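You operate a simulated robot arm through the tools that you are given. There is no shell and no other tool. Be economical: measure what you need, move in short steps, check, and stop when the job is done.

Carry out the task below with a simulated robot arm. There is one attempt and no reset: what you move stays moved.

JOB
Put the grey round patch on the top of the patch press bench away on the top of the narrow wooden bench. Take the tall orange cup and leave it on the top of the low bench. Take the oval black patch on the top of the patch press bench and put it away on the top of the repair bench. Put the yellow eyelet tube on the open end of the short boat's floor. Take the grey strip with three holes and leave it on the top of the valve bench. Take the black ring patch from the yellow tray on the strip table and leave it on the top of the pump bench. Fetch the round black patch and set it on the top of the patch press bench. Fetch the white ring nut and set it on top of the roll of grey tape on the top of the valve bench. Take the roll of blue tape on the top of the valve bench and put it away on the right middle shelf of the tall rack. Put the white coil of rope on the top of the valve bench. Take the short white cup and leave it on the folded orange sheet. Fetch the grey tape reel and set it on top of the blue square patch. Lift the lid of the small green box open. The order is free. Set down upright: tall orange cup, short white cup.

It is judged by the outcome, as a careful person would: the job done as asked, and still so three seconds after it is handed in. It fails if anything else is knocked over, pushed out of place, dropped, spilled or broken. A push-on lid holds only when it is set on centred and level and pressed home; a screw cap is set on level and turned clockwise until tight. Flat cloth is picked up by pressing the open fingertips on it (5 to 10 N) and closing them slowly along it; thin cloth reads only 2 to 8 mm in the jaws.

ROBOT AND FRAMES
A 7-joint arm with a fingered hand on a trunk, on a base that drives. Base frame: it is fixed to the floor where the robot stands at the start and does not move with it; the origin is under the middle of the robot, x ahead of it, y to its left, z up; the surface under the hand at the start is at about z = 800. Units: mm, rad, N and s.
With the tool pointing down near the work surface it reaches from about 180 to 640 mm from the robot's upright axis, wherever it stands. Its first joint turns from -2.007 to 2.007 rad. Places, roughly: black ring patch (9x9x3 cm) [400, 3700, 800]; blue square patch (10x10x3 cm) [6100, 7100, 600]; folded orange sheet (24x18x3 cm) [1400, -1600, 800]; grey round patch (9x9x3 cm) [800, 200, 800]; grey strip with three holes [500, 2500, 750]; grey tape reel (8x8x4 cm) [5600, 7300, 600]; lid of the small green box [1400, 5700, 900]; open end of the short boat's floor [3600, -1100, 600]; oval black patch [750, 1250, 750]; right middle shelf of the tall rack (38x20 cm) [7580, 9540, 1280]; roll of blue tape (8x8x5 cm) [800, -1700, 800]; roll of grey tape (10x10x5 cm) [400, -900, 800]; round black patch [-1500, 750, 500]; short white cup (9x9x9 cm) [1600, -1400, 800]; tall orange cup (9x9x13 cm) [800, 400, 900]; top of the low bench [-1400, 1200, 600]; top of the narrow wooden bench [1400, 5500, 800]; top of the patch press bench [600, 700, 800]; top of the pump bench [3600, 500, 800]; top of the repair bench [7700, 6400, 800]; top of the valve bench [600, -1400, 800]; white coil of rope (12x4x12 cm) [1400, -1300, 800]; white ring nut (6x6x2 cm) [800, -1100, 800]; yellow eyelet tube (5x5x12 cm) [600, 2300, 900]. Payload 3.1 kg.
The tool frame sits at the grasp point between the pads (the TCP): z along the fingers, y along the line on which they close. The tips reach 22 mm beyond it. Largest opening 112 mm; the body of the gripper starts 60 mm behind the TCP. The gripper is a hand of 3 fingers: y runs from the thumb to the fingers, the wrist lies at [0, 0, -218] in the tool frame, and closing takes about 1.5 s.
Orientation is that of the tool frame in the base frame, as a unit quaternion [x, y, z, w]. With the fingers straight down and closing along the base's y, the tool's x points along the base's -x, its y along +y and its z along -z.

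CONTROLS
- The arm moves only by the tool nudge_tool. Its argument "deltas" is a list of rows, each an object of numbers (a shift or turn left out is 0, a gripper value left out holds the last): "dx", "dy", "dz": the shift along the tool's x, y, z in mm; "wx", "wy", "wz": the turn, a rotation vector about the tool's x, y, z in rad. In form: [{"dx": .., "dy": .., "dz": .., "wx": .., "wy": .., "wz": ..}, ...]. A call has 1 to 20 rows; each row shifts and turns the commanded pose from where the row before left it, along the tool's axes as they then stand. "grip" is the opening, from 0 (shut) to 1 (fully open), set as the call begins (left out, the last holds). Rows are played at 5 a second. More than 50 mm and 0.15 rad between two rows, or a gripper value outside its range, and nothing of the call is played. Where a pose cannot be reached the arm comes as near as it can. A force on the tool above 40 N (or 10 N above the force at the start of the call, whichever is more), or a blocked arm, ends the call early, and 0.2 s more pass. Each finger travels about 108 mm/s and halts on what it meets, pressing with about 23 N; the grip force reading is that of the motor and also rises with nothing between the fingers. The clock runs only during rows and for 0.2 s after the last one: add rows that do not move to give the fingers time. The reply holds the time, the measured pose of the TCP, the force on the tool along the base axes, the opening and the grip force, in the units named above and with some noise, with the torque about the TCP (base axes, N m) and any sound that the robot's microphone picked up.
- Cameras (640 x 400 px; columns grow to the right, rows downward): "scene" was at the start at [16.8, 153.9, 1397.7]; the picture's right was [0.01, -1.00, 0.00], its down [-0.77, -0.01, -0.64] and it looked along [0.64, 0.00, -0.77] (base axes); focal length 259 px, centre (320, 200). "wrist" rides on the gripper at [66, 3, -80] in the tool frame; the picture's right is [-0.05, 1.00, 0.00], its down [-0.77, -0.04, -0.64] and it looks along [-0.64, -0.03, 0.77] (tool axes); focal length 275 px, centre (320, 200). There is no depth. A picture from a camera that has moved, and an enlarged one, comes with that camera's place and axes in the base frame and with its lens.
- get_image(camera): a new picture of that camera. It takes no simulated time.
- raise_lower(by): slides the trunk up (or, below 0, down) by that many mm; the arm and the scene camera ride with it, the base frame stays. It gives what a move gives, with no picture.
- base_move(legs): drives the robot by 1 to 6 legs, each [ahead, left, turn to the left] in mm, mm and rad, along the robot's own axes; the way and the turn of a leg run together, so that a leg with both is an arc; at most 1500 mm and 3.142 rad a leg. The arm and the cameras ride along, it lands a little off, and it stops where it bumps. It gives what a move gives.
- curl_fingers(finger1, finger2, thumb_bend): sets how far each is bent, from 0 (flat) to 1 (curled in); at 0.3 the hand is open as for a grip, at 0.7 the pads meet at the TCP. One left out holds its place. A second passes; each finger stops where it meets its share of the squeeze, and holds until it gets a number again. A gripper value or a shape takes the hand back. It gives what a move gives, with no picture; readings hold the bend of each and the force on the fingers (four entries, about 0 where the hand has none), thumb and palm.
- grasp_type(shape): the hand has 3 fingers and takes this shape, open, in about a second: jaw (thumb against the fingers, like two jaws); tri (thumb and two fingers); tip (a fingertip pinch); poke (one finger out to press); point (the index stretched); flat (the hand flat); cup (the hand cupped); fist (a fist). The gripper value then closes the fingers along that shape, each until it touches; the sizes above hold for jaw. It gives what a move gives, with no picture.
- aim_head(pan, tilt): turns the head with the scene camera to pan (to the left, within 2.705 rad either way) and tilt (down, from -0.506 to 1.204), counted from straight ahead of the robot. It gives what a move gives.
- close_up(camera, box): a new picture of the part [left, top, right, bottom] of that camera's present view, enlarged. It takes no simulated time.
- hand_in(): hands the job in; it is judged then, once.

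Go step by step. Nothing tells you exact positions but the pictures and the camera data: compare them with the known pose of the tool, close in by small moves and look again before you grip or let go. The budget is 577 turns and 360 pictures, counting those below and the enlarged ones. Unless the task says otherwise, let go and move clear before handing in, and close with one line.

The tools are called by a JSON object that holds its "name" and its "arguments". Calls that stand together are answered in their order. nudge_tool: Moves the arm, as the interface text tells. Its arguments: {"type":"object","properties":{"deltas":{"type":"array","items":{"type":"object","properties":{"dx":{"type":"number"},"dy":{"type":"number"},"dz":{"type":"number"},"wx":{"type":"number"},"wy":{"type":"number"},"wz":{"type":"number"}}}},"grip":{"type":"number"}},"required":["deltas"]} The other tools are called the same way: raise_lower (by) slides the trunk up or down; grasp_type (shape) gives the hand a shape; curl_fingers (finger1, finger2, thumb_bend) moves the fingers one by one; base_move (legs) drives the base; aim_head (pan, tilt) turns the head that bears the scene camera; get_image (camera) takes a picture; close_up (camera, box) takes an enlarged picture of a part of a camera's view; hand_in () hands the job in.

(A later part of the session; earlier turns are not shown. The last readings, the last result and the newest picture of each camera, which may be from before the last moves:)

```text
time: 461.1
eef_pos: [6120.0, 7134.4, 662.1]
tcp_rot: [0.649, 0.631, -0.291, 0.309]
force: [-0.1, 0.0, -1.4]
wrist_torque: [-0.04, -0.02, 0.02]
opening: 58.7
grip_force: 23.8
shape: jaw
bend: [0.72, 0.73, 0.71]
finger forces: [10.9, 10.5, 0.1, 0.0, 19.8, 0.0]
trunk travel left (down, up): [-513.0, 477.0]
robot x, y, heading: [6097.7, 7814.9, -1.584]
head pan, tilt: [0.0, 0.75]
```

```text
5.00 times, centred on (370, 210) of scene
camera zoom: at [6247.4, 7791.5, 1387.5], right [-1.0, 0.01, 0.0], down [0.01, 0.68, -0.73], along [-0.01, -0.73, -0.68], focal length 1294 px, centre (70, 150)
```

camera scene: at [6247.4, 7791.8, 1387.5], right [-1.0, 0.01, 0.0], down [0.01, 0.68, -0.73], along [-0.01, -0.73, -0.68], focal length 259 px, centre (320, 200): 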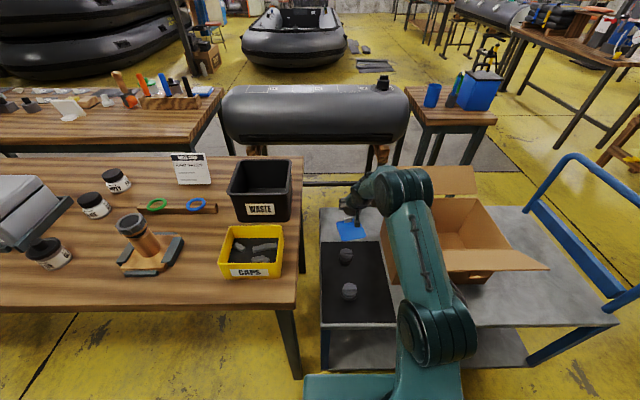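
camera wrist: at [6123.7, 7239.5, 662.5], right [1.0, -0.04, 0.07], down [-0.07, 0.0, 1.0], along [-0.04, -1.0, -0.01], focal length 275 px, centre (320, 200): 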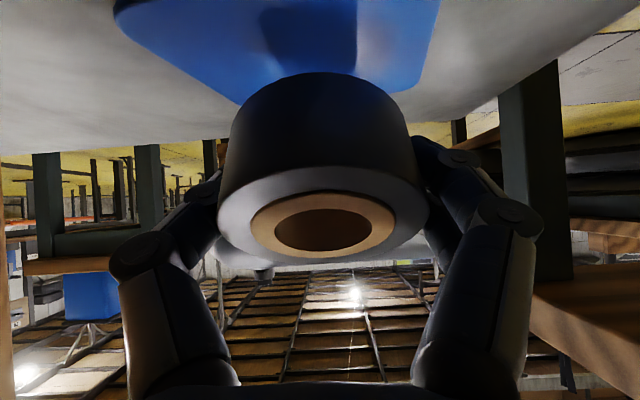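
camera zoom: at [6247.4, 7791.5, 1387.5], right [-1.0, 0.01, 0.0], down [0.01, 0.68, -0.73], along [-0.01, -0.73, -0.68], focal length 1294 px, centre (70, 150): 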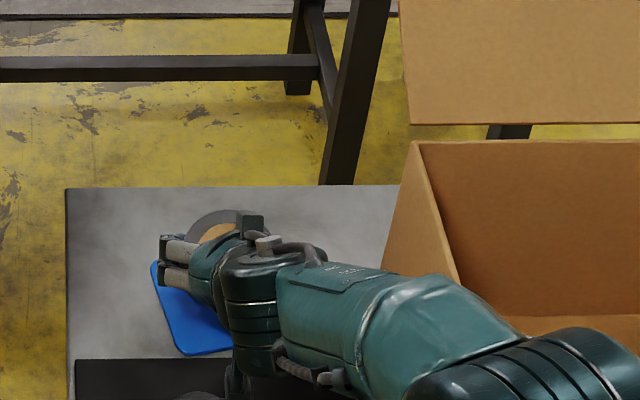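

Wrong direction — that tipped it further. Reversing the pitch.

{"name": "nudge_tool", "arguments": {"deltas": [{"dz": -12, "dx": -15}, {"wy": 0.135}, {"wy": 0.135}, {"wy": 0.135}, {"wy": 0.135}]}}

{"name": "get_image", "arguments": {"camera": "wrist"}}

{"name": "close_up", "arguments": {"camera": "scene", "box": [310, 170, 430, 250]}}

```text
time: 462.3
eef_pos: [6114.7, 7131.8, 679.6]
tcp_rot: [0.701, 0.684, -0.14, 0.147]
force: [-0.9, -0.5, -1.1]
wrist_torque: [0.02, 0.01, -0.04]
opening: 58.3
grip_force: 23.4
shape: jaw
bend: [0.72, 0.73, 0.71]
finger forces: [10.6, 10.3, 0.1, 0.0, 19.5, 0.0]
out of reach, approached as far as the arm can: row 4
trunk travel left (down, up): [-513.0, 477.0]
robot x, y, heading: [6095.8, 7818.8, -1.581]
head pan, tilt: [0.0, 0.75]
```

```text
207 pictures are left
camera wrist: at [6117.7, 7225.2, 727.9], right [1.0, -0.07, 0.03], down [-0.06, -0.45, 0.89], along [-0.04, -0.89, -0.46], focal length 275 px, centre (320, 200)
```

wrist: 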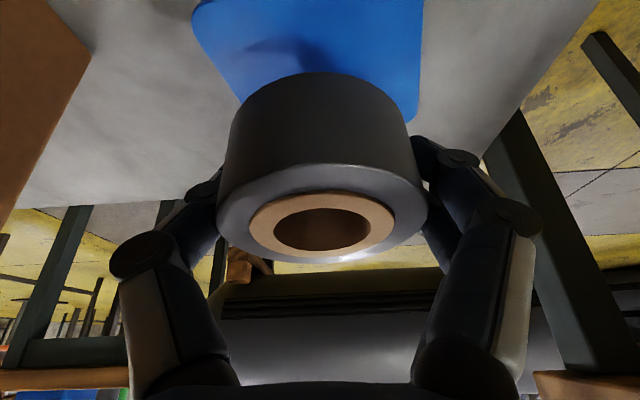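

```text
5.00 times, centred on (370, 210) of scene
camera zoom: at [6247.4, 7791.3, 1387.4], right [-1.0, 0.01, 0.0], down [0.01, 0.68, -0.73], along [-0.01, -0.73, -0.68], focal length 1294 px, centre (70, 150)
```

zoom: 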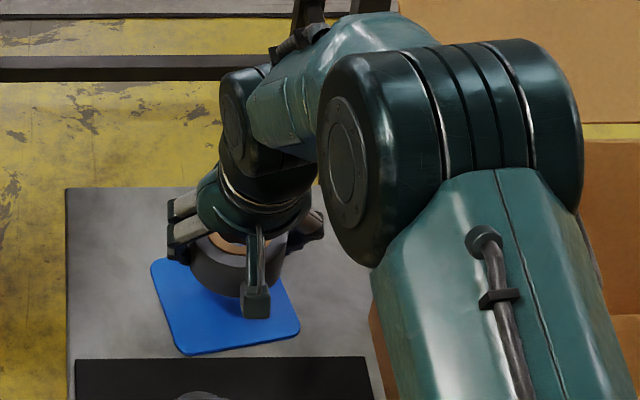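

Reel is level again and clear of the tab. Lowering.

{"name": "nudge_tool", "arguments": {"deltas": [{"dz": 20, "dx": 6}, {"dz": 16, "dx": 5}]}}

{"name": "get_image", "arguments": {"camera": "wrist"}}

```text
time: 462.9
eef_pos: [6113.6, 7130.5, 643.1]
tcp_rot: [0.701, 0.683, -0.14, 0.147]
force: [0.6, -0.6, -2.1]
wrist_torque: [0.02, 0.0, 0.0]
opening: 58.2
grip_force: 23.2
shape: jaw
bend: [0.72, 0.73, 0.71]
finger forces: [10.6, 10.3, 0.0, 0.0, 19.5, 0.0]
trunk travel left (down, up): [-513.0, 477.0]
robot x, y, heading: [6092.8, 7816.2, -1.578]
head pan, tilt: [0.0, 0.75]
```

```text
205 pictures are left
camera wrist: at [6118.1, 7223.0, 691.0], right [1.0, -0.07, 0.03], down [-0.06, -0.45, 0.89], along [-0.04, -0.89, -0.46], focal length 275 px, centre (320, 200)
```

wrist: 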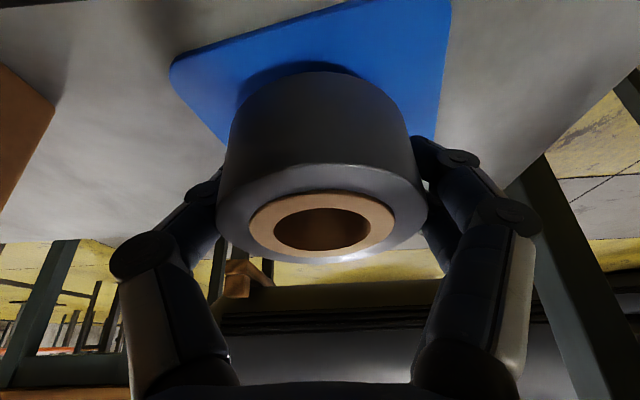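

{"name": "nudge_tool", "arguments": {"deltas": [{"dz": 4, "dx": 2}, {"dz": 3, "dx": 1}, {"dz": 3, "dx": 1}, {"dz": 3, "dx": 1}, {"dz": 3, "dx": 1}]}}

{"name": "get_image", "arguments": {"camera": "wrist"}}

```text
time: 464.1
eef_pos: [6115.7, 7127.3, 628.7]
tcp_rot: [0.701, 0.683, -0.142, 0.15]
force: [0.6, -0.1, 12.3]
wrist_torque: [0.08, -0.34, 0.04]
opening: 57.5
grip_force: 22.7
shape: jaw
bend: [0.73, 0.73, 0.71]
finger forces: [18.1, 10.8, 0.1, 0.1, 20.6, 0.1]
trunk travel left (down, up): [-513.0, 477.0]
robot x, y, heading: [6094.7, 7814.8, -1.583]
head pan, tilt: [0.0, 0.75]
```

```text
204 pictures are left
camera wrist: at [6119.2, 7221.3, 676.3], right [1.0, -0.07, 0.03], down [-0.06, -0.45, 0.89], along [-0.04, -0.89, -0.45], focal length 275 px, centre (320, 200)
```

wrist: 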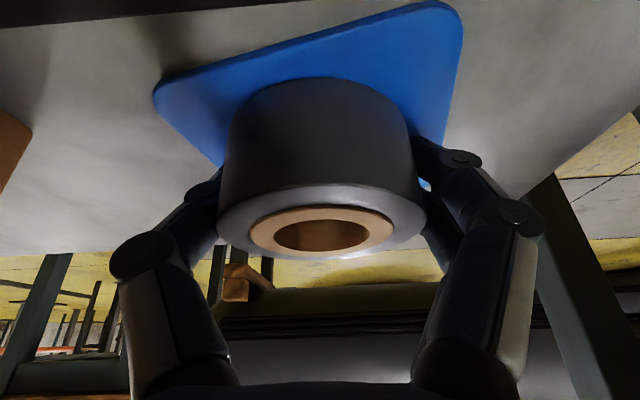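

On the patch. Release and back off.

{"name": "nudge_tool", "arguments": {"deltas": [{}, {}, {}], "grip": 0.8}}

{"name": "get_image", "arguments": {"camera": "wrist"}}

```text
time: 464.9
eef_pos: [6113.9, 7129.0, 627.8]
tcp_rot: [0.701, 0.682, -0.142, 0.15]
force: [-6.9, -2.0, 18.4]
wrist_torque: [0.0, -0.67, -0.06]
opening: 84.1
grip_force: 0.0
shape: jaw
bend: [0.71, 0.59, 0.55]
finger forces: [18.2, 0.0, 0.0, 0.0, 0.0, 0.0]
trunk travel left (down, up): [-513.0, 477.0]
robot x, y, heading: [6095.1, 7815.5, -1.585]
head pan, tilt: [0.0, 0.75]
```

```text
203 pictures are left
camera wrist: at [6117.8, 7222.2, 676.5], right [1.0, -0.07, 0.03], down [-0.06, -0.45, 0.89], along [-0.04, -0.89, -0.45], focal length 275 px, centre (320, 200)
```

wrist: 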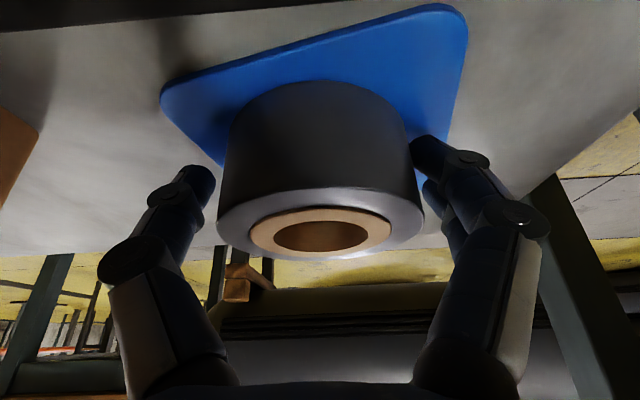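

{"name": "nudge_tool", "arguments": {"deltas": [{"dz": -7, "dx": -3}, {"dz": -9, "dx": -4}, {"dz": -25, "dx": -11}, {"dz": -35, "dx": -15}, {"dz": -35, "dx": -15}], "grip": 0.9}}

{"name": "get_image", "arguments": {"camera": "wrist"}}

{"name": "close_up", "arguments": {"camera": "scene", "box": [310, 170, 430, 250]}}

```text
time: 466.1
eef_pos: [6113.9, 7128.8, 747.0]
tcp_rot: [0.701, 0.683, -0.14, 0.147]
force: [0.1, -0.1, 0.5]
wrist_torque: [-0.02, 0.02, 0.02]
opening: 100.6
grip_force: 0.0
shape: jaw
bend: [0.48, 0.48, 0.44]
finger forces: [0.0, 0.0, 0.0, 0.0, 0.0, 0.0]
trunk travel left (down, up): [-513.0, 477.0]
robot x, y, heading: [6097.9, 7817.6, -1.585]
head pan, tilt: [0.0, 0.75]
```

```text
202 pictures are left
camera wrist: at [6117.6, 7221.9, 795.0], right [1.0, -0.07, 0.03], down [-0.06, -0.45, 0.89], along [-0.04, -0.89, -0.46], focal length 275 px, centre (320, 200)
```

wrist: 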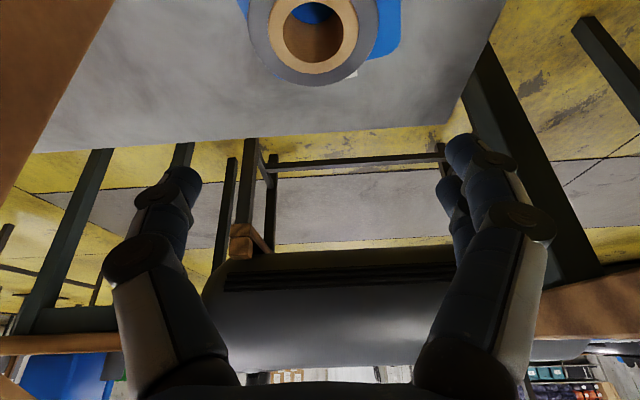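

```text
5.00 times, centred on (370, 210) of scene
camera zoom: at [6247.3, 7792.4, 1387.5], right [-1.0, 0.01, 0.0], down [0.01, 0.68, -0.73], along [-0.01, -0.73, -0.68], focal length 1294 px, centre (70, 150)
```

zoom: 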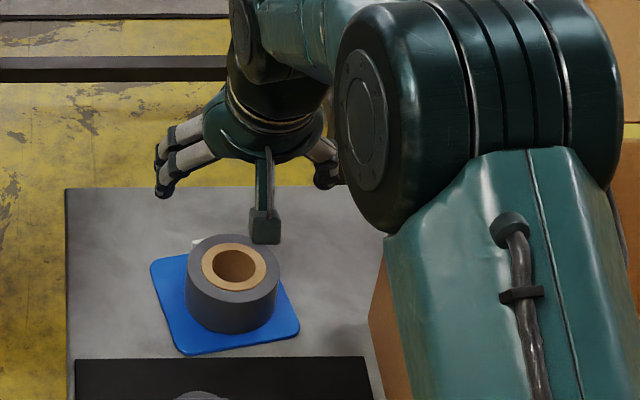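

The reel is on the blue patch. I'll raise, retract, and head back to the west aisle for the green box lid.

{"name": "raise_lower", "arguments": {"by": 250}}

{"name": "nudge_tool", "arguments": {"deltas": [{"dz": -16, "dx": 37}, {"dz": -16, "dx": 37}, {"dz": -16, "dx": 37}, {"dz": -16, "dx": 37}]}}

{"name": "base_move", "arguments": {"legs": [[-880, 0, 0], [0, 0, -1.571], [1500, 0, 0], [300, 0, 0]]}}

```text
time: 468.7
eef_pos: [6113.3, 7128.8, 997.4]
tcp_rot: [0.702, 0.683, -0.141, 0.146]
force: [0.3, -0.8, -0.6]
wrist_torque: [0.01, 0.0, 0.03]
opening: 100.7
grip_force: 0.1
shape: jaw
bend: [0.48, 0.48, 0.44]
finger forces: [0.0, 0.0, 0.0, 0.0, 0.0, 0.0]
trunk travel left (down, up): [-763.0, 227.0]
robot x, y, heading: [6098.5, 7815.0, -1.581]
head pan, tilt: [0.0, 0.75]
```

```text
time: 469.7
eef_pos: [6121.5, 7292.0, 997.4]
tcp_rot: [0.701, 0.684, -0.141, 0.147]
force: [-0.1, 0.5, -0.4]
wrist_torque: [0.02, 0.01, -0.03]
opening: 100.4
grip_force: 0.1
shape: jaw
bend: [0.48, 0.48, 0.44]
finger forces: [0.0, 0.0, 0.0, 0.0, 0.1, 0.0]
trunk travel left (down, up): [-763.0, 227.0]
robot x, y, heading: [6096.7, 7812.3, -1.582]
head pan, tilt: [0.0, 0.75]
```

```text
time: 486.9
eef_pos: [3800.9, 8751.9, 994.0]
tcp_rot: [0.981, -0.018, -0.193, -0.003]
force: [2.2, -0.3, 0.1]
wrist_torque: [0.0, -0.03, 0.17]
opening: 101.0
grip_force: 0.1
shape: jaw
bend: [0.48, 0.47, 0.44]
finger forces: [0.1, 2.8, 0.1, 0.0, 0.1, 0.1]
trunk travel left (down, up): [-763.0, 227.0]
robot x, y, heading: [4320.5, 8759.1, 3.112]
head pan, tilt: [0.0, 0.75]
stopped in leg 4: the force on the tool passed its limit at 60 N (the readings are from after the stop); the commanded pose is now the measured one
```

The hand touched something — likely the board stand. I'll look right away.

{"name": "get_image", "arguments": {"camera": "scene"}}

{"name": "get_image", "arguments": {"camera": "wrist"}}

```text
200 pictures are left
camera scene: at [4292.3, 8607.7, 1637.5], right [0.03, 1.0, 0.0], down [0.68, -0.02, -0.73], along [-0.73, 0.03, -0.68], focal length 259 px, centre (320, 200)
```

scene: 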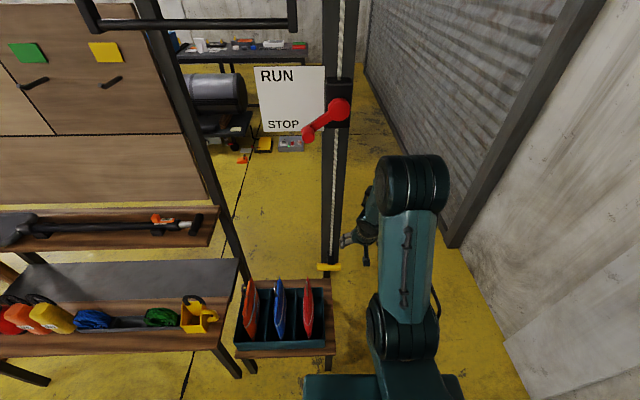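

```text
199 pictures are left
camera wrist: at [3891.6, 8744.9, 1043.3], right [-0.08, -1.0, 0.02], down [-0.47, 0.05, 0.88], along [-0.88, 0.06, -0.47], focal length 275 px, centre (320, 200)
```

wrist: 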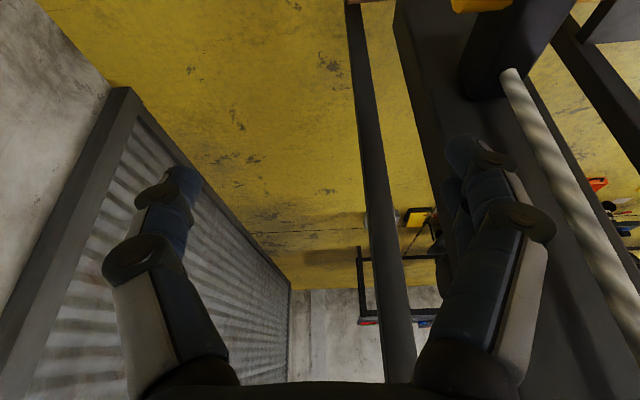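

The fingers bumped the stand's steel post; nothing has moved. Backing off and going around through the gap.

{"name": "base_move", "arguments": {"legs": [[-200, 0, 0.03]]}}

{"name": "get_image", "arguments": {"camera": "scene"}}

```text
time: 488.5
eef_pos: [4004.5, 8730.9, 993.8]
tcp_rot: [0.981, -0.004, -0.193, -0.001]
force: [-1.0, 0.3, 0.5]
wrist_torque: [-0.02, 0.04, -0.01]
opening: 101.0
grip_force: 0.0
shape: jaw
bend: [0.48, 0.48, 0.44]
finger forces: [0.1, 0.0, 0.1, 0.0, 0.1, 0.0]
trunk travel left (down, up): [-763.0, 227.0]
robot x, y, heading: [4520.9, 8755.0, 3.14]
head pan, tilt: [0.0, 0.75]
```

```text
198 pictures are left
camera scene: at [4500.3, 8602.4, 1637.5], right [0.0, 1.0, 0.0], down [0.68, 0.0, -0.73], along [-0.73, 0.0, -0.68], focal length 259 px, centre (320, 200)
```

scene: 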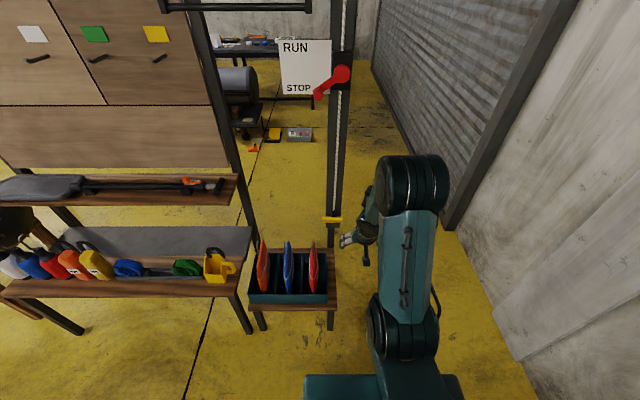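

{"name": "base_move", "arguments": {"legs": [[0, -490, 0], [1000, 0, 0], [1000, 0, 0]]}}

{"name": "aim_head", "arguments": {"pan": 0.8, "tilt": 0.35}}

{"name": "get_image", "arguments": {"camera": "scene"}}

```text
time: 500.9
eef_pos: [2012.2, 9302.8, 992.3]
tcp_rot: [0.981, -0.02, -0.192, -0.003]
force: [-0.4, -1.1, 0.1]
wrist_torque: [0.0, -0.03, 0.04]
opening: 100.8
grip_force: 0.1
shape: jaw
bend: [0.48, 0.48, 0.44]
finger forces: [0.0, 0.0, 0.0, 0.0, 0.1, 0.1]
trunk travel left (down, up): [-763.0, 227.0]
robot x, y, heading: [2535.3, 9307.8, 3.099]
head pan, tilt: [0.0, 0.75]
```

```text
time: 502.1
eef_pos: [2011.2, 9302.3, 992.7]
tcp_rot: [0.981, -0.021, -0.193, -0.003]
force: [-0.3, -0.9, -0.2]
wrist_torque: [-0.01, 0.03, -0.02]
opening: 100.9
grip_force: 0.1
shape: jaw
bend: [0.48, 0.48, 0.44]
finger forces: [0.0, 0.0, 0.0, 0.0, 0.1, 0.0]
trunk travel left (down, up): [-763.0, 227.0]
robot x, y, heading: [2530.8, 9307.7, 3.104]
head pan, tilt: [0.799, 0.351]
```

```text
197 pictures are left
camera scene: at [2517.8, 9088.8, 1673.1], right [-0.69, 0.73, 0.0], down [0.25, 0.24, -0.94], along [-0.68, -0.65, -0.34], focal length 259 px, centre (320, 200)
```

scene: 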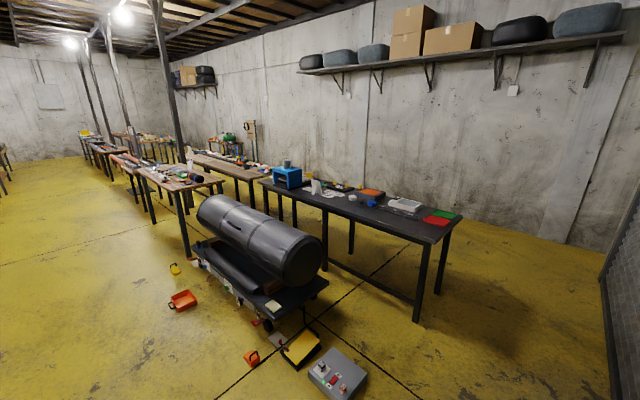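

I'll strafe south along the aisle, facing west, to the narrow wooden bench.

{"name": "base_move", "arguments": {"legs": [[-170, 0, 0.037], [0, 1500, 0], [0, 1500, 0], [0, 600, 0]]}}

{"name": "aim_head", "arguments": {"pan": 0.0, "tilt": 0.5}}

{"name": "get_image", "arguments": {"camera": "scene"}}

```text
time: 520.7
eef_pos: [2189.8, 5656.5, 992.7]
tcp_rot: [0.981, -0.013, -0.193, -0.001]
force: [0.2, 0.2, 0.4]
wrist_torque: [-0.04, 0.01, 0.01]
opening: 100.8
grip_force: 0.0
shape: jaw
bend: [0.48, 0.48, 0.44]
finger forces: [0.1, 0.0, 0.1, 0.0, 0.0, 0.1]
trunk travel left (down, up): [-763.0, 227.0]
robot x, y, heading: [2708.6, 5672.2, 3.118]
head pan, tilt: [0.799, 0.351]
```

```text
time: 521.8
eef_pos: [2187.7, 5656.7, 994.4]
tcp_rot: [0.981, -0.013, -0.192, -0.002]
force: [-0.5, 0.1, -1.1]
wrist_torque: [-0.05, 0.0, -0.01]
opening: 100.6
grip_force: 0.1
shape: jaw
bend: [0.48, 0.48, 0.44]
finger forces: [0.0, 0.0, 0.1, 0.1, 0.1, 0.0]
trunk travel left (down, up): [-763.0, 227.0]
robot x, y, heading: [2709.0, 5672.6, 3.122]
head pan, tilt: [0.0, 0.499]
```

```text
196 pictures are left
camera scene: at [2674.0, 5519.2, 1659.4], right [0.02, 1.0, 0.0], down [0.48, -0.01, -0.88], along [-0.88, 0.02, -0.48], focal length 259 px, centre (320, 200)
```

scene: 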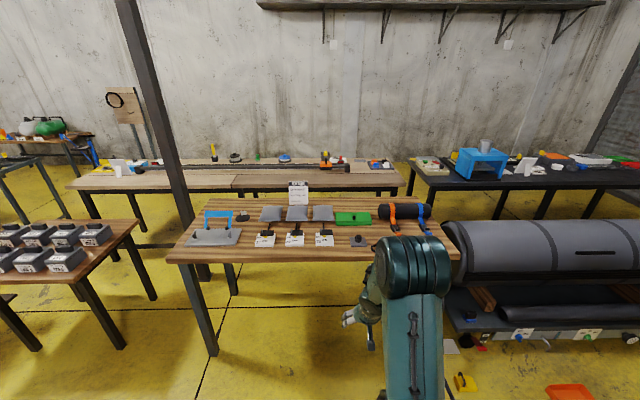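

{"name": "close_up", "arguments": {"camera": "scene", "box": [180, 170, 460, 270]}}

```text
2.29 times, centred on (320, 220) of scene
camera zoom: at [2674.0, 5519.2, 1659.4], right [0.02, 1.0, 0.0], down [0.48, -0.01, -0.88], along [-0.88, 0.02, -0.48], focal length 591 px, centre (320, 154)
```

zoom: 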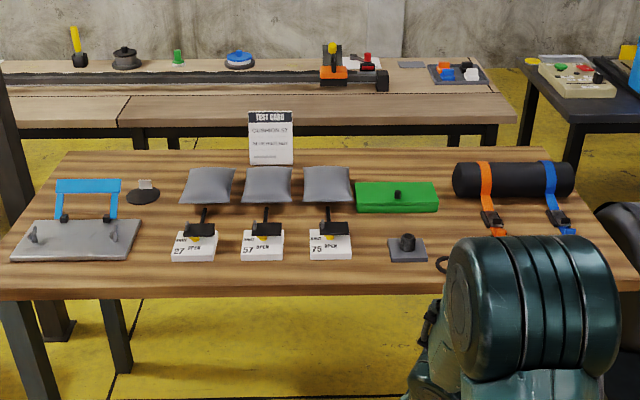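

{"name": "base_move", "arguments": {"legs": [[700, -40, 0.02]]}}

{"name": "aim_head", "arguments": {"pan": 0.0, "tilt": 0.85}}

{"name": "get_image", "arguments": {"camera": "scene"}}

{"name": "get_image", "arguments": {"camera": "wrist"}}

```text
time: 525.7
eef_pos: [1493.4, 5696.8, 992.3]
tcp_rot: [0.981, -0.002, -0.193, 0.001]
force: [0.1, -0.2, 0.4]
wrist_torque: [0.01, 0.02, -0.01]
opening: 101.2
grip_force: 0.0
shape: jaw
bend: [0.48, 0.48, 0.44]
finger forces: [0.0, 0.0, 0.0, 0.0, 0.0, 0.0]
trunk travel left (down, up): [-763.0, 227.0]
robot x, y, heading: [2013.4, 5718.8, 3.137]
head pan, tilt: [0.0, 0.499]
```

```text
time: 526.5
eef_pos: [1493.8, 5695.9, 994.4]
tcp_rot: [0.981, -0.002, -0.192, 0.001]
force: [1.1, 0.2, -0.7]
wrist_torque: [0.01, -0.02, -0.01]
opening: 100.7
grip_force: 0.1
shape: jaw
bend: [0.48, 0.48, 0.44]
finger forces: [0.0, 0.0, 0.0, 0.0, 0.1, 0.0]
trunk travel left (down, up): [-763.0, 227.0]
robot x, y, heading: [2012.6, 5718.0, 3.138]
head pan, tilt: [0.0, 0.85]
```

```text
194 pictures are left
camera scene: at [1994.6, 5567.8, 1629.5], right [0.0, 1.0, 0.0], down [0.75, 0.0, -0.66], along [-0.66, 0.0, -0.75], focal length 259 px, centre (320, 200)
```

scene: 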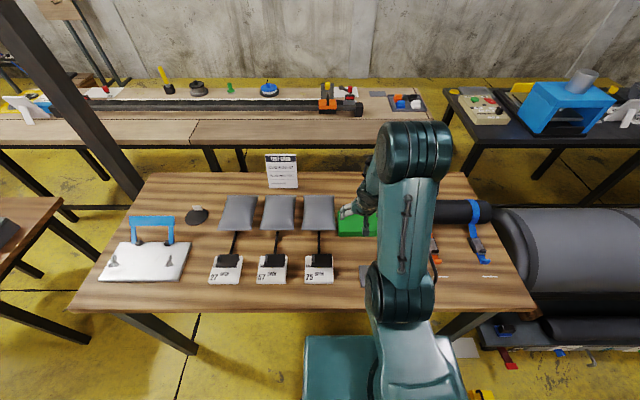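

```text
193 pictures are left
camera wrist: at [1585.2, 5692.6, 1043.3], right [-0.05, -1.0, 0.02], down [-0.47, 0.04, 0.88], along [-0.88, 0.03, -0.47], focal length 275 px, centre (320, 200)
```

wrist: 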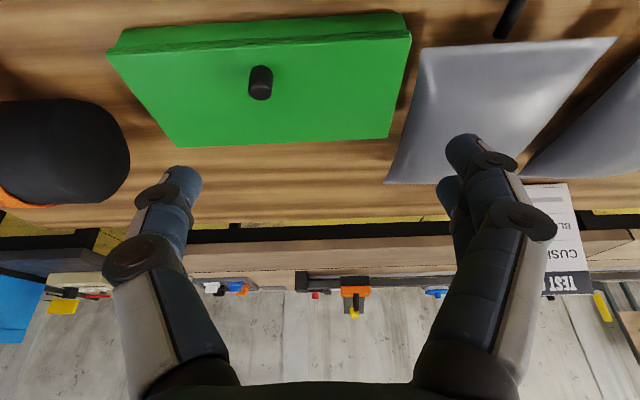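

The green box has a knob on its lid, nearer the front edge, so the hinge is likely at the back. I'll look at the front more closely.

{"name": "nudge_tool", "arguments": {"deltas": [{"dx": 32, "dz": 20, "dy": -15}, {"dx": 32, "dz": 20, "dy": -15}, {"dx": 32, "dz": 20, "dy": -14}]}}

{"name": "get_image", "arguments": {"camera": "wrist"}}

{"name": "close_up", "arguments": {"camera": "scene", "box": [320, 170, 440, 260]}}

```text
time: 527.3
eef_pos: [1559.2, 5734.6, 900.6]
tcp_rot: [0.981, -0.002, -0.193, -0.001]
force: [-0.4, -0.6, -0.7]
wrist_torque: [0.01, -0.02, 0.03]
opening: 100.7
grip_force: 0.1
shape: jaw
bend: [0.48, 0.48, 0.44]
finger forces: [0.0, 0.0, 0.0, 0.1, 0.1, 0.0]
trunk travel left (down, up): [-763.0, 227.0]
robot x, y, heading: [2012.6, 5722.4, 3.142]
head pan, tilt: [0.0, 0.85]
```

```text
192 pictures are left
camera wrist: at [1650.5, 5730.7, 950.7], right [-0.05, -1.0, 0.02], down [-0.47, 0.04, 0.88], along [-0.88, 0.03, -0.47], focal length 275 px, centre (320, 200)
```

wrist: 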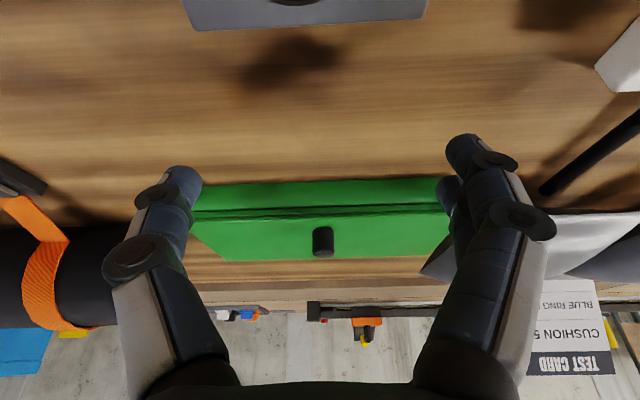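

```text
4.44 times, centred on (380, 215) of scene
camera zoom: at [1994.8, 5564.5, 1629.1], right [0.0, 1.0, 0.0], down [0.75, 0.0, -0.66], along [-0.66, 0.0, -0.75], focal length 1150 px, centre (53, 133)
```

zoom: 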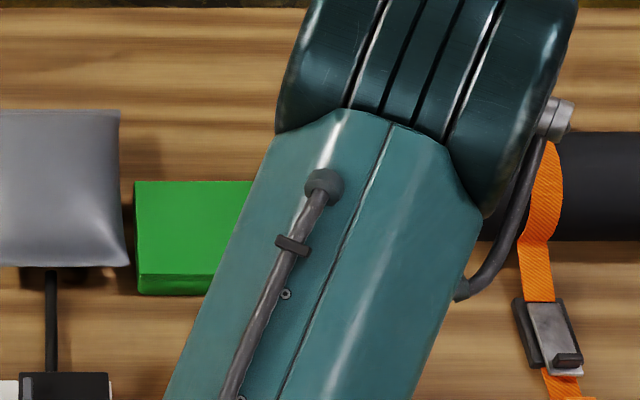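

{"name": "close_up", "arguments": {"camera": "wrist", "box": [180, 150, 460, 290]}}

```text
2.29 times, centred on (320, 220) of wrist
camera zoom: at [1650.5, 5730.7, 950.7], right [-0.05, -1.0, 0.02], down [-0.47, 0.04, 0.88], along [-0.88, 0.03, -0.47], focal length 629 px, centre (320, 154)
```

zoom: 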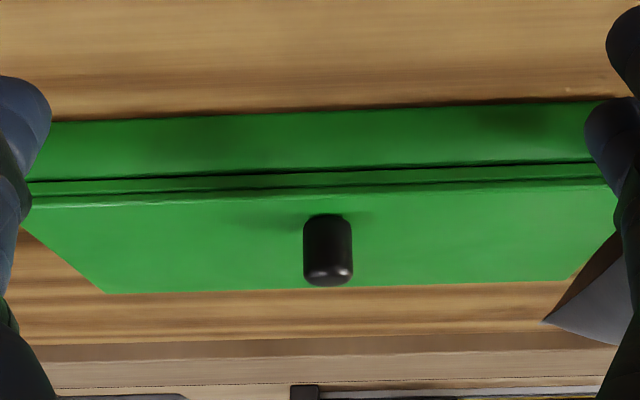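

Triangulating: lid top z≈873, hinge at x≈1378, knob at (1457, 5735), 26 mm behind the front edge. To swing it past vertical I need a truly vertical hand, so I'll first try to recover the arm's original posture (hand left and high).

{"name": "nudge_tool", "arguments": {"deltas": [{"dz": -30, "dx": -12}, {"dz": -30, "dx": -12, "dy": 30}, {"dz": -30, "dx": -12, "dy": 30}, {"dz": -30, "dx": -12, "dy": 30}, {"dz": -25, "dx": 5, "dy": 35}, {"dz": -25, "dx": 5, "dy": 35}, {"dz": -20, "dx": 5, "dy": 35}]}}

{"name": "nudge_tool", "arguments": {"deltas": [{"wy": 0.1}, {"wy": 0.1}, {"wy": 0.1}, {"wy": 0.09}]}}

{"name": "get_image", "arguments": {"camera": "scene"}}

```text
time: 528.9
eef_pos: [1609.1, 5635.7, 1060.4]
tcp_rot: [0.981, -0.003, -0.194, 0.0]
force: [1.7, -0.5, -0.2]
wrist_torque: [0.02, 0.04, 0.0]
opening: 101.0
grip_force: 0.0
shape: jaw
bend: [0.48, 0.48, 0.44]
finger forces: [0.0, 0.0, 0.1, 0.0, 0.1, 0.0]
out of reach, approached as far as the arm can: row 4, 5, 6, 7
trunk travel left (down, up): [-763.0, 227.0]
robot x, y, heading: [2012.4, 5719.4, 3.14]
head pan, tilt: [0.0, 0.85]
```

```text
time: 529.9
eef_pos: [1620.8, 5679.0, 1052.6]
tcp_rot: [0.989, -0.003, -0.146, 0.002]
force: [0.1, 0.8, -0.1]
wrist_torque: [-0.03, 0.0, 0.0]
opening: 100.9
grip_force: 0.0
shape: jaw
bend: [0.48, 0.48, 0.44]
finger forces: [0.1, 0.0, 0.0, 0.1, 0.0, 0.0]
out of reach, approached as far as the arm can: row 1, 2, 3, 4
trunk travel left (down, up): [-763.0, 227.0]
robot x, y, heading: [2013.4, 5720.4, 3.137]
head pan, tilt: [0.0, 0.85]
```

```text
189 pictures are left
camera scene: at [1994.7, 5567.3, 1629.4], right [0.0, 1.0, 0.0], down [0.75, 0.0, -0.66], along [-0.66, 0.0, -0.75], focal length 259 px, centre (320, 200)
```

scene: 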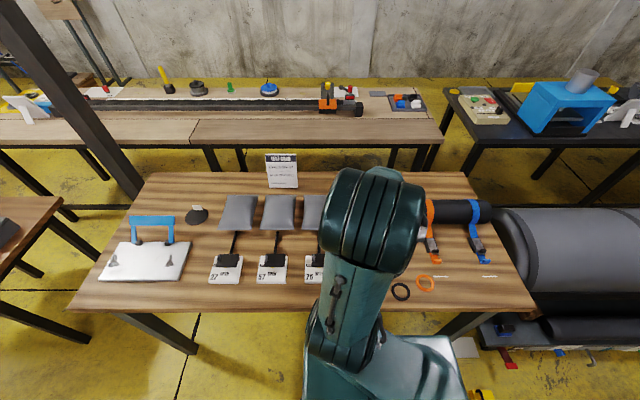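

{"name": "nudge_tool", "arguments": {"deltas": [{"dx": -30, "dz": 10}, {"dx": -30, "dz": 10}, {"wz": -0.14}, {"wz": -0.14}, {"wz": -0.14}, {"wz": -0.14}, {"wz": -0.14}, {"wz": -0.14}, {"wz": -0.14}, {"wz": -0.14}, {"wz": -0.14}, {"wz": -0.14}]}}

{"name": "get_image", "arguments": {"camera": "scene"}}

```text
time: 532.5
eef_pos: [1575.5, 5700.6, 1045.6]
tcp_rot: [0.758, 0.636, -0.112, -0.092]
force: [-0.6, 0.2, 0.5]
wrist_torque: [0.01, -0.05, 0.02]
opening: 100.6
grip_force: 0.0
shape: jaw
bend: [0.48, 0.48, 0.44]
finger forces: [0.1, 0.0, 0.0, 0.0, 0.1, 0.1]
out of reach, approached as far as the arm can: row 1, 2
trunk travel left (down, up): [-763.0, 227.0]
robot x, y, heading: [2012.1, 5716.4, 3.141]
head pan, tilt: [0.0, 0.85]
```

```text
188 pictures are left
camera scene: at [1994.5, 5567.8, 1629.4], right [0.0, 1.0, 0.0], down [0.75, 0.0, -0.66], along [-0.66, 0.0, -0.75], focal length 259 px, centre (320, 200)
```

scene: 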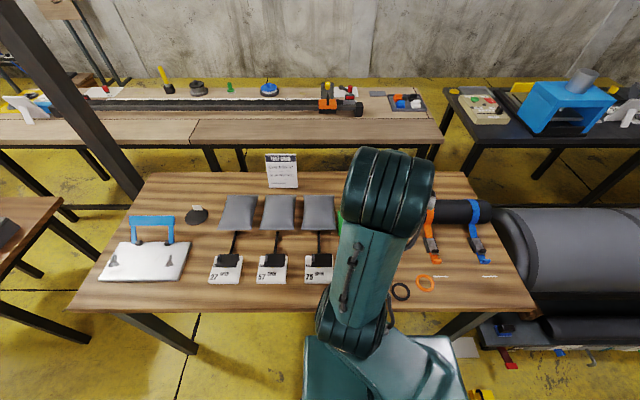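

The wrist bend is the limit when the hand is high relative to the trunk, so raising the trunk should allow a vertical hand. I'll undo the yaw, raise the trunk, and lower the hand.

{"name": "nudge_tool", "arguments": {"deltas": [{"wz": 0.14}, {"wz": 0.14}, {"wz": 0.14}, {"wz": 0.14}, {"wz": 0.14}, {"wz": 0.14}, {"wz": 0.14}, {"wz": 0.14}, {"wz": 0.14}, {"wz": 0.14}]}}

{"name": "raise_lower", "arguments": {"by": 215}}

{"name": "nudge_tool", "arguments": {"deltas": [{"dz": 40, "dx": 12}, {"dz": 40, "dx": 12}, {"dz": 40, "dx": 12}, {"dz": 40, "dx": 12}, {"dz": 40, "dx": 12}, {"wy": 0.1}, {"wy": 0.1}, {"wy": 0.09}]}}

{"name": "get_image", "arguments": {"camera": "scene"}}

```text
time: 534.7
eef_pos: [1575.9, 5700.7, 1044.7]
tcp_rot: [0.989, -0.004, -0.145, 0.003]
force: [-0.8, -0.2, 0.4]
wrist_torque: [0.01, 0.0, 0.0]
opening: 100.7
grip_force: 0.0
shape: jaw
bend: [0.48, 0.48, 0.44]
finger forces: [0.0, 0.0, 0.1, 0.0, 0.1, 0.1]
trunk travel left (down, up): [-763.0, 227.0]
robot x, y, heading: [2017.1, 5717.9, 3.139]
head pan, tilt: [0.0, 0.85]
```

```text
time: 537.0
eef_pos: [1575.8, 5701.2, 1259.8]
tcp_rot: [0.989, -0.003, -0.145, 0.003]
force: [0.9, 0.0, -0.1]
wrist_torque: [0.0, 0.01, -0.01]
opening: 100.8
grip_force: 0.1
shape: jaw
bend: [0.48, 0.48, 0.44]
finger forces: [0.1, 0.0, 0.0, 0.0, 0.0, 0.0]
trunk travel left (down, up): [-978.0, 12.0]
robot x, y, heading: [2014.1, 5718.5, 3.136]
head pan, tilt: [0.0, 0.85]
```

```text
time: 538.8
eef_pos: [1576.5, 5701.2, 1049.0]
tcp_rot: [1.0, -0.003, 0.0, 0.004]
force: [-0.5, 0.5, 0.5]
wrist_torque: [-0.05, -0.02, 0.0]
opening: 100.7
grip_force: 0.1
shape: jaw
bend: [0.48, 0.48, 0.44]
finger forces: [0.0, 0.0, 0.0, 0.0, 0.0, 0.0]
trunk travel left (down, up): [-978.0, 12.0]
robot x, y, heading: [2015.2, 5719.0, 3.142]
head pan, tilt: [0.0, 0.85]
```

```text
187 pictures are left
camera scene: at [1992.6, 5571.2, 1844.7], right [0.0, 1.0, 0.0], down [0.75, 0.0, -0.66], along [-0.66, 0.0, -0.75], focal length 259 px, centre (320, 200)
```

scene: 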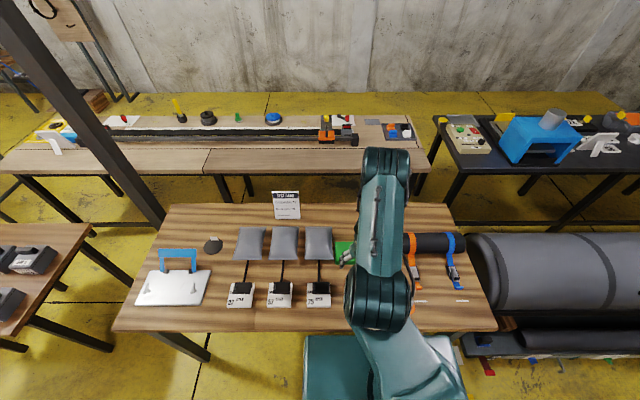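

The hand is vertical now. I'll try the fingertip-pinch shape for the small knob and view it.

{"name": "grasp_type", "arguments": {"shape": "tip"}}

{"name": "nudge_tool", "arguments": {"deltas": [{"dx": -20, "dy": -12, "dz": 20}, {"dx": -20, "dy": -12, "dz": 20}, {"dx": -20, "dy": -12, "dz": 20}]}}

{"name": "get_image", "arguments": {"camera": "wrist"}}

```text
time: 539.7
eef_pos: [1576.8, 5699.2, 1049.6]
tcp_rot: [1.0, -0.001, -0.001, 0.003]
force: [0.7, 0.4, 0.8]
wrist_torque: [-0.01, 0.02, 0.0]
opening: 111.8
grip_force: 0.0
shape: tip
bend: [0.3, 0.3, 0.3]
finger forces: [0.1, 0.0, 0.1, 0.0, 0.0, 0.0]
trunk travel left (down, up): [-978.0, 12.0]
robot x, y, heading: [2013.2, 5722.5, 3.139]
head pan, tilt: [0.0, 0.85]
```

```text
time: 540.5
eef_pos: [1541.4, 5719.4, 1009.3]
tcp_rot: [1.0, -0.002, -0.001, 0.006]
force: [-0.4, 0.4, 0.6]
wrist_torque: [0.01, -0.01, -0.01]
opening: 111.8
grip_force: 0.1
shape: tip
bend: [0.3, 0.3, 0.3]
finger forces: [0.0, 0.0, 0.1, 0.0, 0.1, 0.0]
out of reach, approached as far as the arm can: row 2, 3
trunk travel left (down, up): [-978.0, 12.0]
robot x, y, heading: [2012.3, 5716.5, 3.141]
head pan, tilt: [0.0, 0.85]
```

```text
186 pictures are left
camera wrist: at [1607.1, 5717.6, 1089.7], right [-0.05, -1.0, 0.01], down [-0.77, 0.05, 0.64], along [-0.64, 0.02, -0.77], focal length 275 px, centre (320, 200)
```

wrist: 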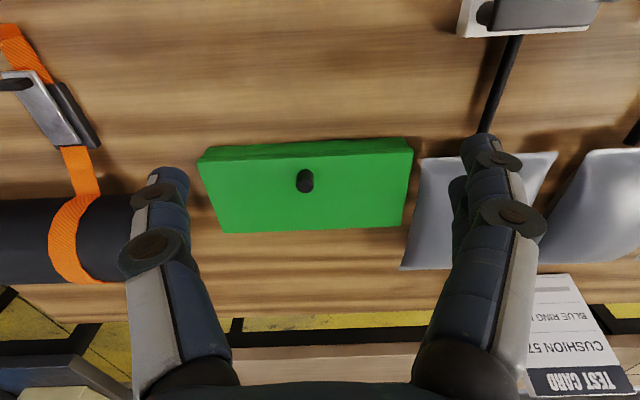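

{"name": "nudge_tool", "arguments": {"deltas": [{"dz": 30}, {"dz": 25}, {"dx": -25, "dy": -5}, {"dx": -25, "dy": -5}, {"dx": -25, "dy": -5}, {"dx": -10, "dy": -2}], "grip": 0.5}}

{"name": "get_image", "arguments": {"camera": "wrist"}}

```text
time: 541.9
eef_pos: [1533.5, 5729.1, 958.0]
tcp_rot: [1.0, -0.001, -0.002, 0.005]
force: [0.0, -0.2, 0.5]
wrist_torque: [0.01, 0.01, 0.0]
opening: 56.5
grip_force: 0.2
shape: tip
bend: [0.72, 0.72, 0.7]
finger forces: [0.0, 0.1, 0.1, 0.1, 0.1, 0.0]
out of reach, approached as far as the arm can: row 3, 4, 5, 6
trunk travel left (down, up): [-978.0, 12.0]
robot x, y, heading: [2013.5, 5718.2, 3.142]
head pan, tilt: [0.0, 0.85]
```

```text
185 pictures are left
camera wrist: at [1599.7, 5726.1, 1037.4], right [-0.05, -1.0, 0.01], down [-0.77, 0.04, 0.64], along [-0.64, 0.02, -0.77], focal length 275 px, centre (320, 200)
```

wrist: 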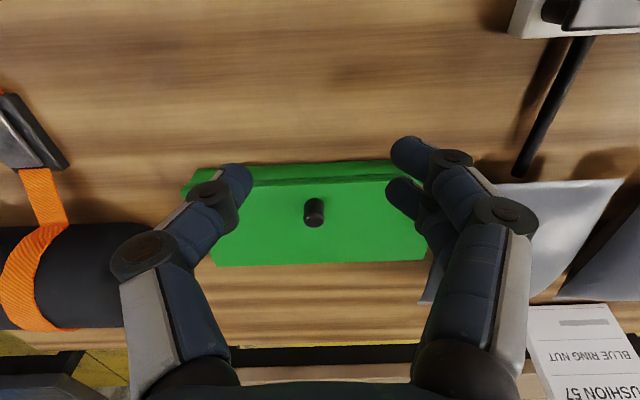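

{"name": "base_move", "arguments": {"legs": [[80, 0, 0]]}}

{"name": "get_image", "arguments": {"camera": "wrist"}}

```text
time: 543.0
eef_pos: [1453.8, 5729.6, 957.5]
tcp_rot: [1.0, -0.003, -0.002, 0.004]
force: [0.6, -1.1, 0.4]
wrist_torque: [0.01, 0.0, 0.0]
opening: 56.7
grip_force: 0.1
shape: tip
bend: [0.72, 0.72, 0.7]
finger forces: [0.1, 0.1, 0.0, 0.1, 0.0, 0.1]
trunk travel left (down, up): [-978.0, 12.0]
robot x, y, heading: [1931.7, 5718.6, 3.141]
head pan, tilt: [0.0, 0.85]
```

```text
184 pictures are left
camera wrist: at [1519.8, 5727.0, 1037.5], right [-0.05, -1.0, 0.01], down [-0.77, 0.05, 0.64], along [-0.64, 0.03, -0.77], focal length 275 px, centre (320, 200)
```

wrist: 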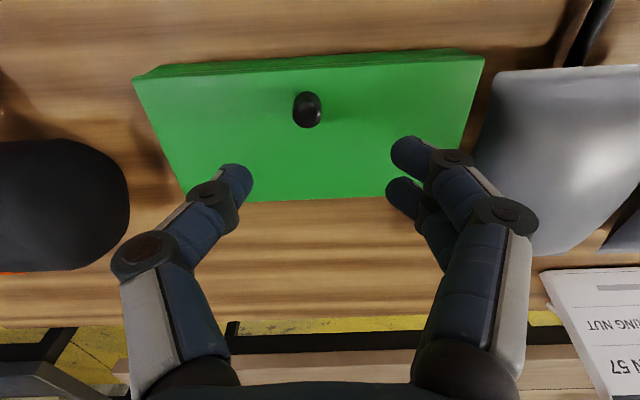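

The knob pinch would jam against the lid once it's upright, since two fingers are too wide. Better: press with one thin finger in the corner in front of the knob and push it back and over. I'll try the "poke" shape and look.

{"name": "nudge_tool", "arguments": {"deltas": [{"dz": -30}, {"dz": -20}]}}

{"name": "grasp_type", "arguments": {"shape": "poke"}}

{"name": "get_image", "arguments": {"camera": "wrist"}}

{"name": "close_up", "arguments": {"camera": "scene", "box": [280, 150, 480, 280]}}

```text
time: 543.5
eef_pos: [1456.4, 5729.4, 1004.6]
tcp_rot: [1.0, -0.003, -0.004, 0.007]
force: [-0.1, 0.4, -0.2]
wrist_torque: [-0.02, 0.05, -0.04]
opening: 56.6
grip_force: 0.1
shape: tip
bend: [0.72, 0.72, 0.7]
finger forces: [0.1, 0.0, 0.1, 0.0, 0.1, 0.0]
trunk travel left (down, up): [-978.0, 12.0]
robot x, y, heading: [1932.9, 5721.3, 3.131]
head pan, tilt: [0.0, 0.85]
```

```text
time: 544.5
eef_pos: [1454.7, 5730.0, 1005.6]
tcp_rot: [1.0, -0.003, -0.002, 0.006]
force: [0.1, -0.2, -0.5]
wrist_torque: [0.01, -0.02, -0.01]
opening: 0.0
grip_force: 0.1
shape: poke
bend: [1.0, 1.0, 0.46]
finger forces: [0.0, 0.0, 0.0, 0.0, 0.0, 0.1]
trunk travel left (down, up): [-978.0, 12.0]
robot x, y, heading: [1933.7, 5718.3, 3.138]
head pan, tilt: [0.0, 0.85]
```

```text
183 pictures are left
camera wrist: at [1521.5, 5727.8, 1085.3], right [-0.05, -1.0, 0.01], down [-0.77, 0.05, 0.64], along [-0.64, 0.02, -0.77], focal length 275 px, centre (320, 200)
```

wrist: 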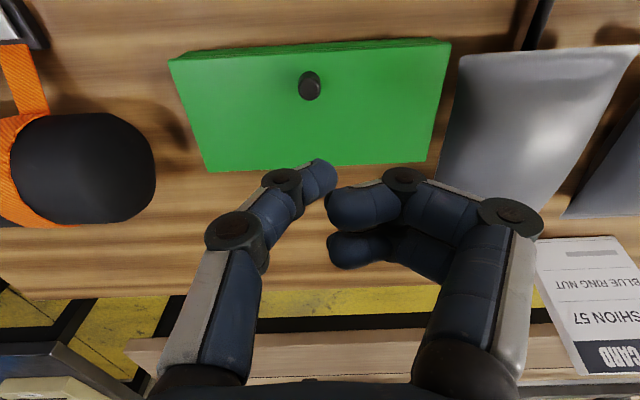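

```text
3.08 times, centred on (380, 215) of scene
camera zoom: at [1914.2, 5568.1, 1844.5], right [0.01, 1.0, 0.0], down [0.75, 0.0, -0.66], along [-0.66, 0.0, -0.75], focal length 796 px, centre (135, 154)
```

zoom: 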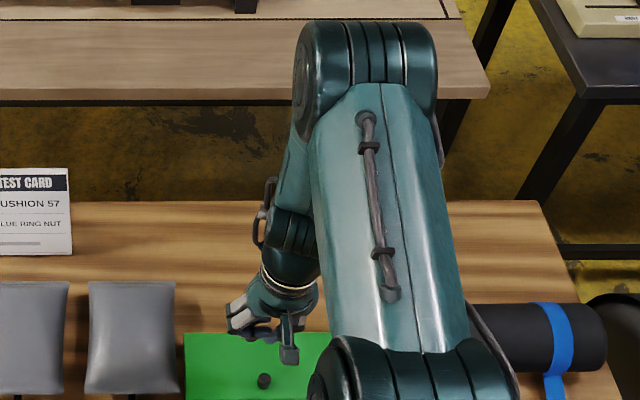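

In "poke" it's the thumb that extends. A better plan is to pinch the knob between the thumb and finger 2 only (finger 1 folded away), so the lid can swing to vertical beside them, with the knob pivoting between the pads. I'll set the posture and the hand.

{"name": "raise_lower", "arguments": {"by": -150}}

{"name": "nudge_tool", "arguments": {"deltas": [{"dz": -45}, {"dz": -45}, {"dz": -45}, {}]}}

{"name": "get_image", "arguments": {"camera": "wrist"}}

```text
time: 545.6
eef_pos: [1449.4, 5727.1, 898.6]
tcp_rot: [1.0, -0.001, -0.012, 0.004]
force: [-5.8, 0.0, 26.3]
wrist_torque: [0.22, -0.03, 0.0]
opening: 0.1
grip_force: 0.1
shape: poke
bend: [1.0, 1.0, 1.0]
finger forces: [0.0, 0.0, 0.0, 0.0, 25.1, 0.1]
trunk travel left (down, up): [-869.0, 121.0]
robot x, y, heading: [1934.7, 5721.6, 3.134]
head pan, tilt: [0.0, 0.85]
stopped: the force on the tool passed its limit at 52 N (the readings are from after the stop); the commanded pose is now the measured one
```

```text
time: 546.6
eef_pos: [1521.3, 5733.4, 1027.6]
tcp_rot: [1.0, -0.001, -0.009, 0.006]
force: [-0.5, -1.0, 0.2]
wrist_torque: [0.02, -0.03, 0.01]
opening: 0.2
grip_force: 0.0
shape: poke
bend: [1.0, 1.0, 0.46]
finger forces: [0.0, 0.0, 0.1, 0.0, 0.1, 0.0]
out of reach, approached as far as the arm can: row 1, 2, 3
trunk travel left (down, up): [-869.0, 121.0]
robot x, y, heading: [1933.5, 5721.3, 3.135]
head pan, tilt: [0.0, 0.85]
```

```text
181 pictures are left
camera wrist: at [1588.1, 5731.5, 1106.4], right [-0.05, -1.0, 0.01], down [-0.76, 0.05, 0.65], along [-0.65, 0.02, -0.76], focal length 275 px, centre (320, 200)
```

wrist: 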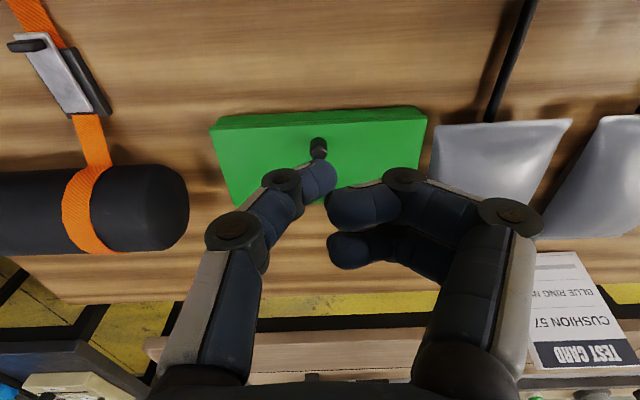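

The trunk move lowered the thumb onto the lid — careless, but the box hasn't shifted. Now set the pinch: jaw, finger 1 folded.

{"name": "grasp_type", "arguments": {"shape": "jaw"}}

{"name": "curl_fingers", "arguments": {"finger1": 1.0, "finger2": 0.5, "thumb_bend": 0.5}}

{"name": "get_image", "arguments": {"camera": "wrist"}}

```text
time: 547.5
eef_pos: [1519.8, 5732.2, 1027.0]
tcp_rot: [1.0, -0.002, -0.01, 0.008]
force: [0.1, 0.1, 0.2]
wrist_torque: [0.0, 0.02, 0.02]
opening: 111.9
grip_force: 0.1
shape: jaw
bend: [0.3, 0.3, 0.3]
finger forces: [0.1, 0.0, 0.0, 0.0, 0.0, 0.0]
trunk travel left (down, up): [-869.0, 121.0]
robot x, y, heading: [1933.1, 5717.0, 3.134]
head pan, tilt: [0.0, 0.85]
```

```text
time: 548.5
eef_pos: [1522.0, 5732.5, 1027.3]
tcp_rot: [1.0, -0.002, -0.01, 0.007]
force: [0.6, -0.6, 0.0]
wrist_torque: [0.02, 0.02, 0.01]
opening: 35.2
grip_force: 0.0
shape: fingers
bend: [1.0, 0.5, 0.5]
finger forces: [0.0, 0.1, 0.1, 0.0, 0.0, 0.0]
trunk travel left (down, up): [-869.0, 121.0]
robot x, y, heading: [1930.0, 5719.4, 3.138]
head pan, tilt: [0.0, 0.85]
```

```text
180 pictures are left
camera wrist: at [1588.1, 5731.4, 1106.4], right [-0.05, -1.0, 0.01], down [-0.76, 0.05, 0.65], along [-0.65, 0.02, -0.76], focal length 275 px, centre (320, 200)
```

wrist: 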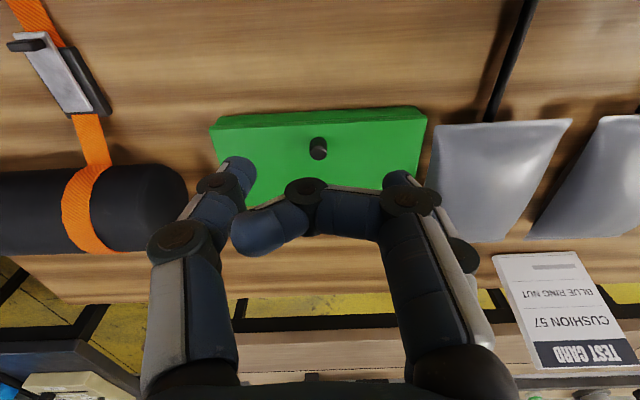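

{"name": "base_move", "arguments": {"legs": [[60, 0, 0]]}}

{"name": "nudge_tool", "arguments": {"deltas": [{"wy": 0.02, "wx": -0.01, "dy": -3}, {"dz": 40}, {"dz": 40}]}}

{"name": "get_image", "arguments": {"camera": "wrist"}}

```text
time: 549.5
eef_pos: [1461.6, 5733.3, 1027.0]
tcp_rot: [1.0, -0.002, -0.009, 0.007]
force: [-0.6, 0.0, -0.2]
wrist_torque: [0.02, -0.01, 0.02]
opening: 35.3
grip_force: 0.1
shape: fingers
bend: [1.0, 0.5, 0.5]
finger forces: [0.0, 0.1, 0.1, 0.0, 0.0, 0.0]
trunk travel left (down, up): [-869.0, 121.0]
robot x, y, heading: [1873.8, 5722.9, 3.138]
head pan, tilt: [0.0, 0.85]
```

```text
time: 550.3
eef_pos: [1463.1, 5732.2, 947.3]
tcp_rot: [1.0, -0.002, 0.001, 0.011]
force: [0.3, -1.0, -0.4]
wrist_torque: [0.03, 0.03, 0.01]
opening: 34.9
grip_force: 0.1
shape: fingers
bend: [1.0, 0.5, 0.5]
finger forces: [0.1, 0.1, 0.0, 0.0, 0.0, 0.0]
trunk travel left (down, up): [-869.0, 121.0]
robot x, y, heading: [1871.0, 5721.1, 3.137]
head pan, tilt: [0.0, 0.85]
```

```text
179 pictures are left
camera wrist: at [1528.6, 5731.5, 1027.4], right [-0.05, -1.0, 0.02], down [-0.77, 0.05, 0.63], along [-0.64, 0.02, -0.77], focal length 275 px, centre (320, 200)
```

wrist: 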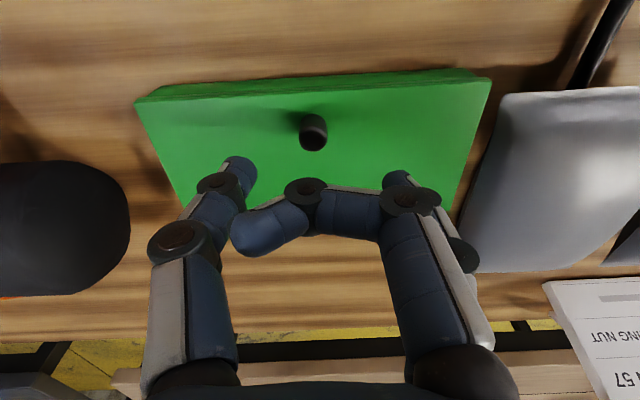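

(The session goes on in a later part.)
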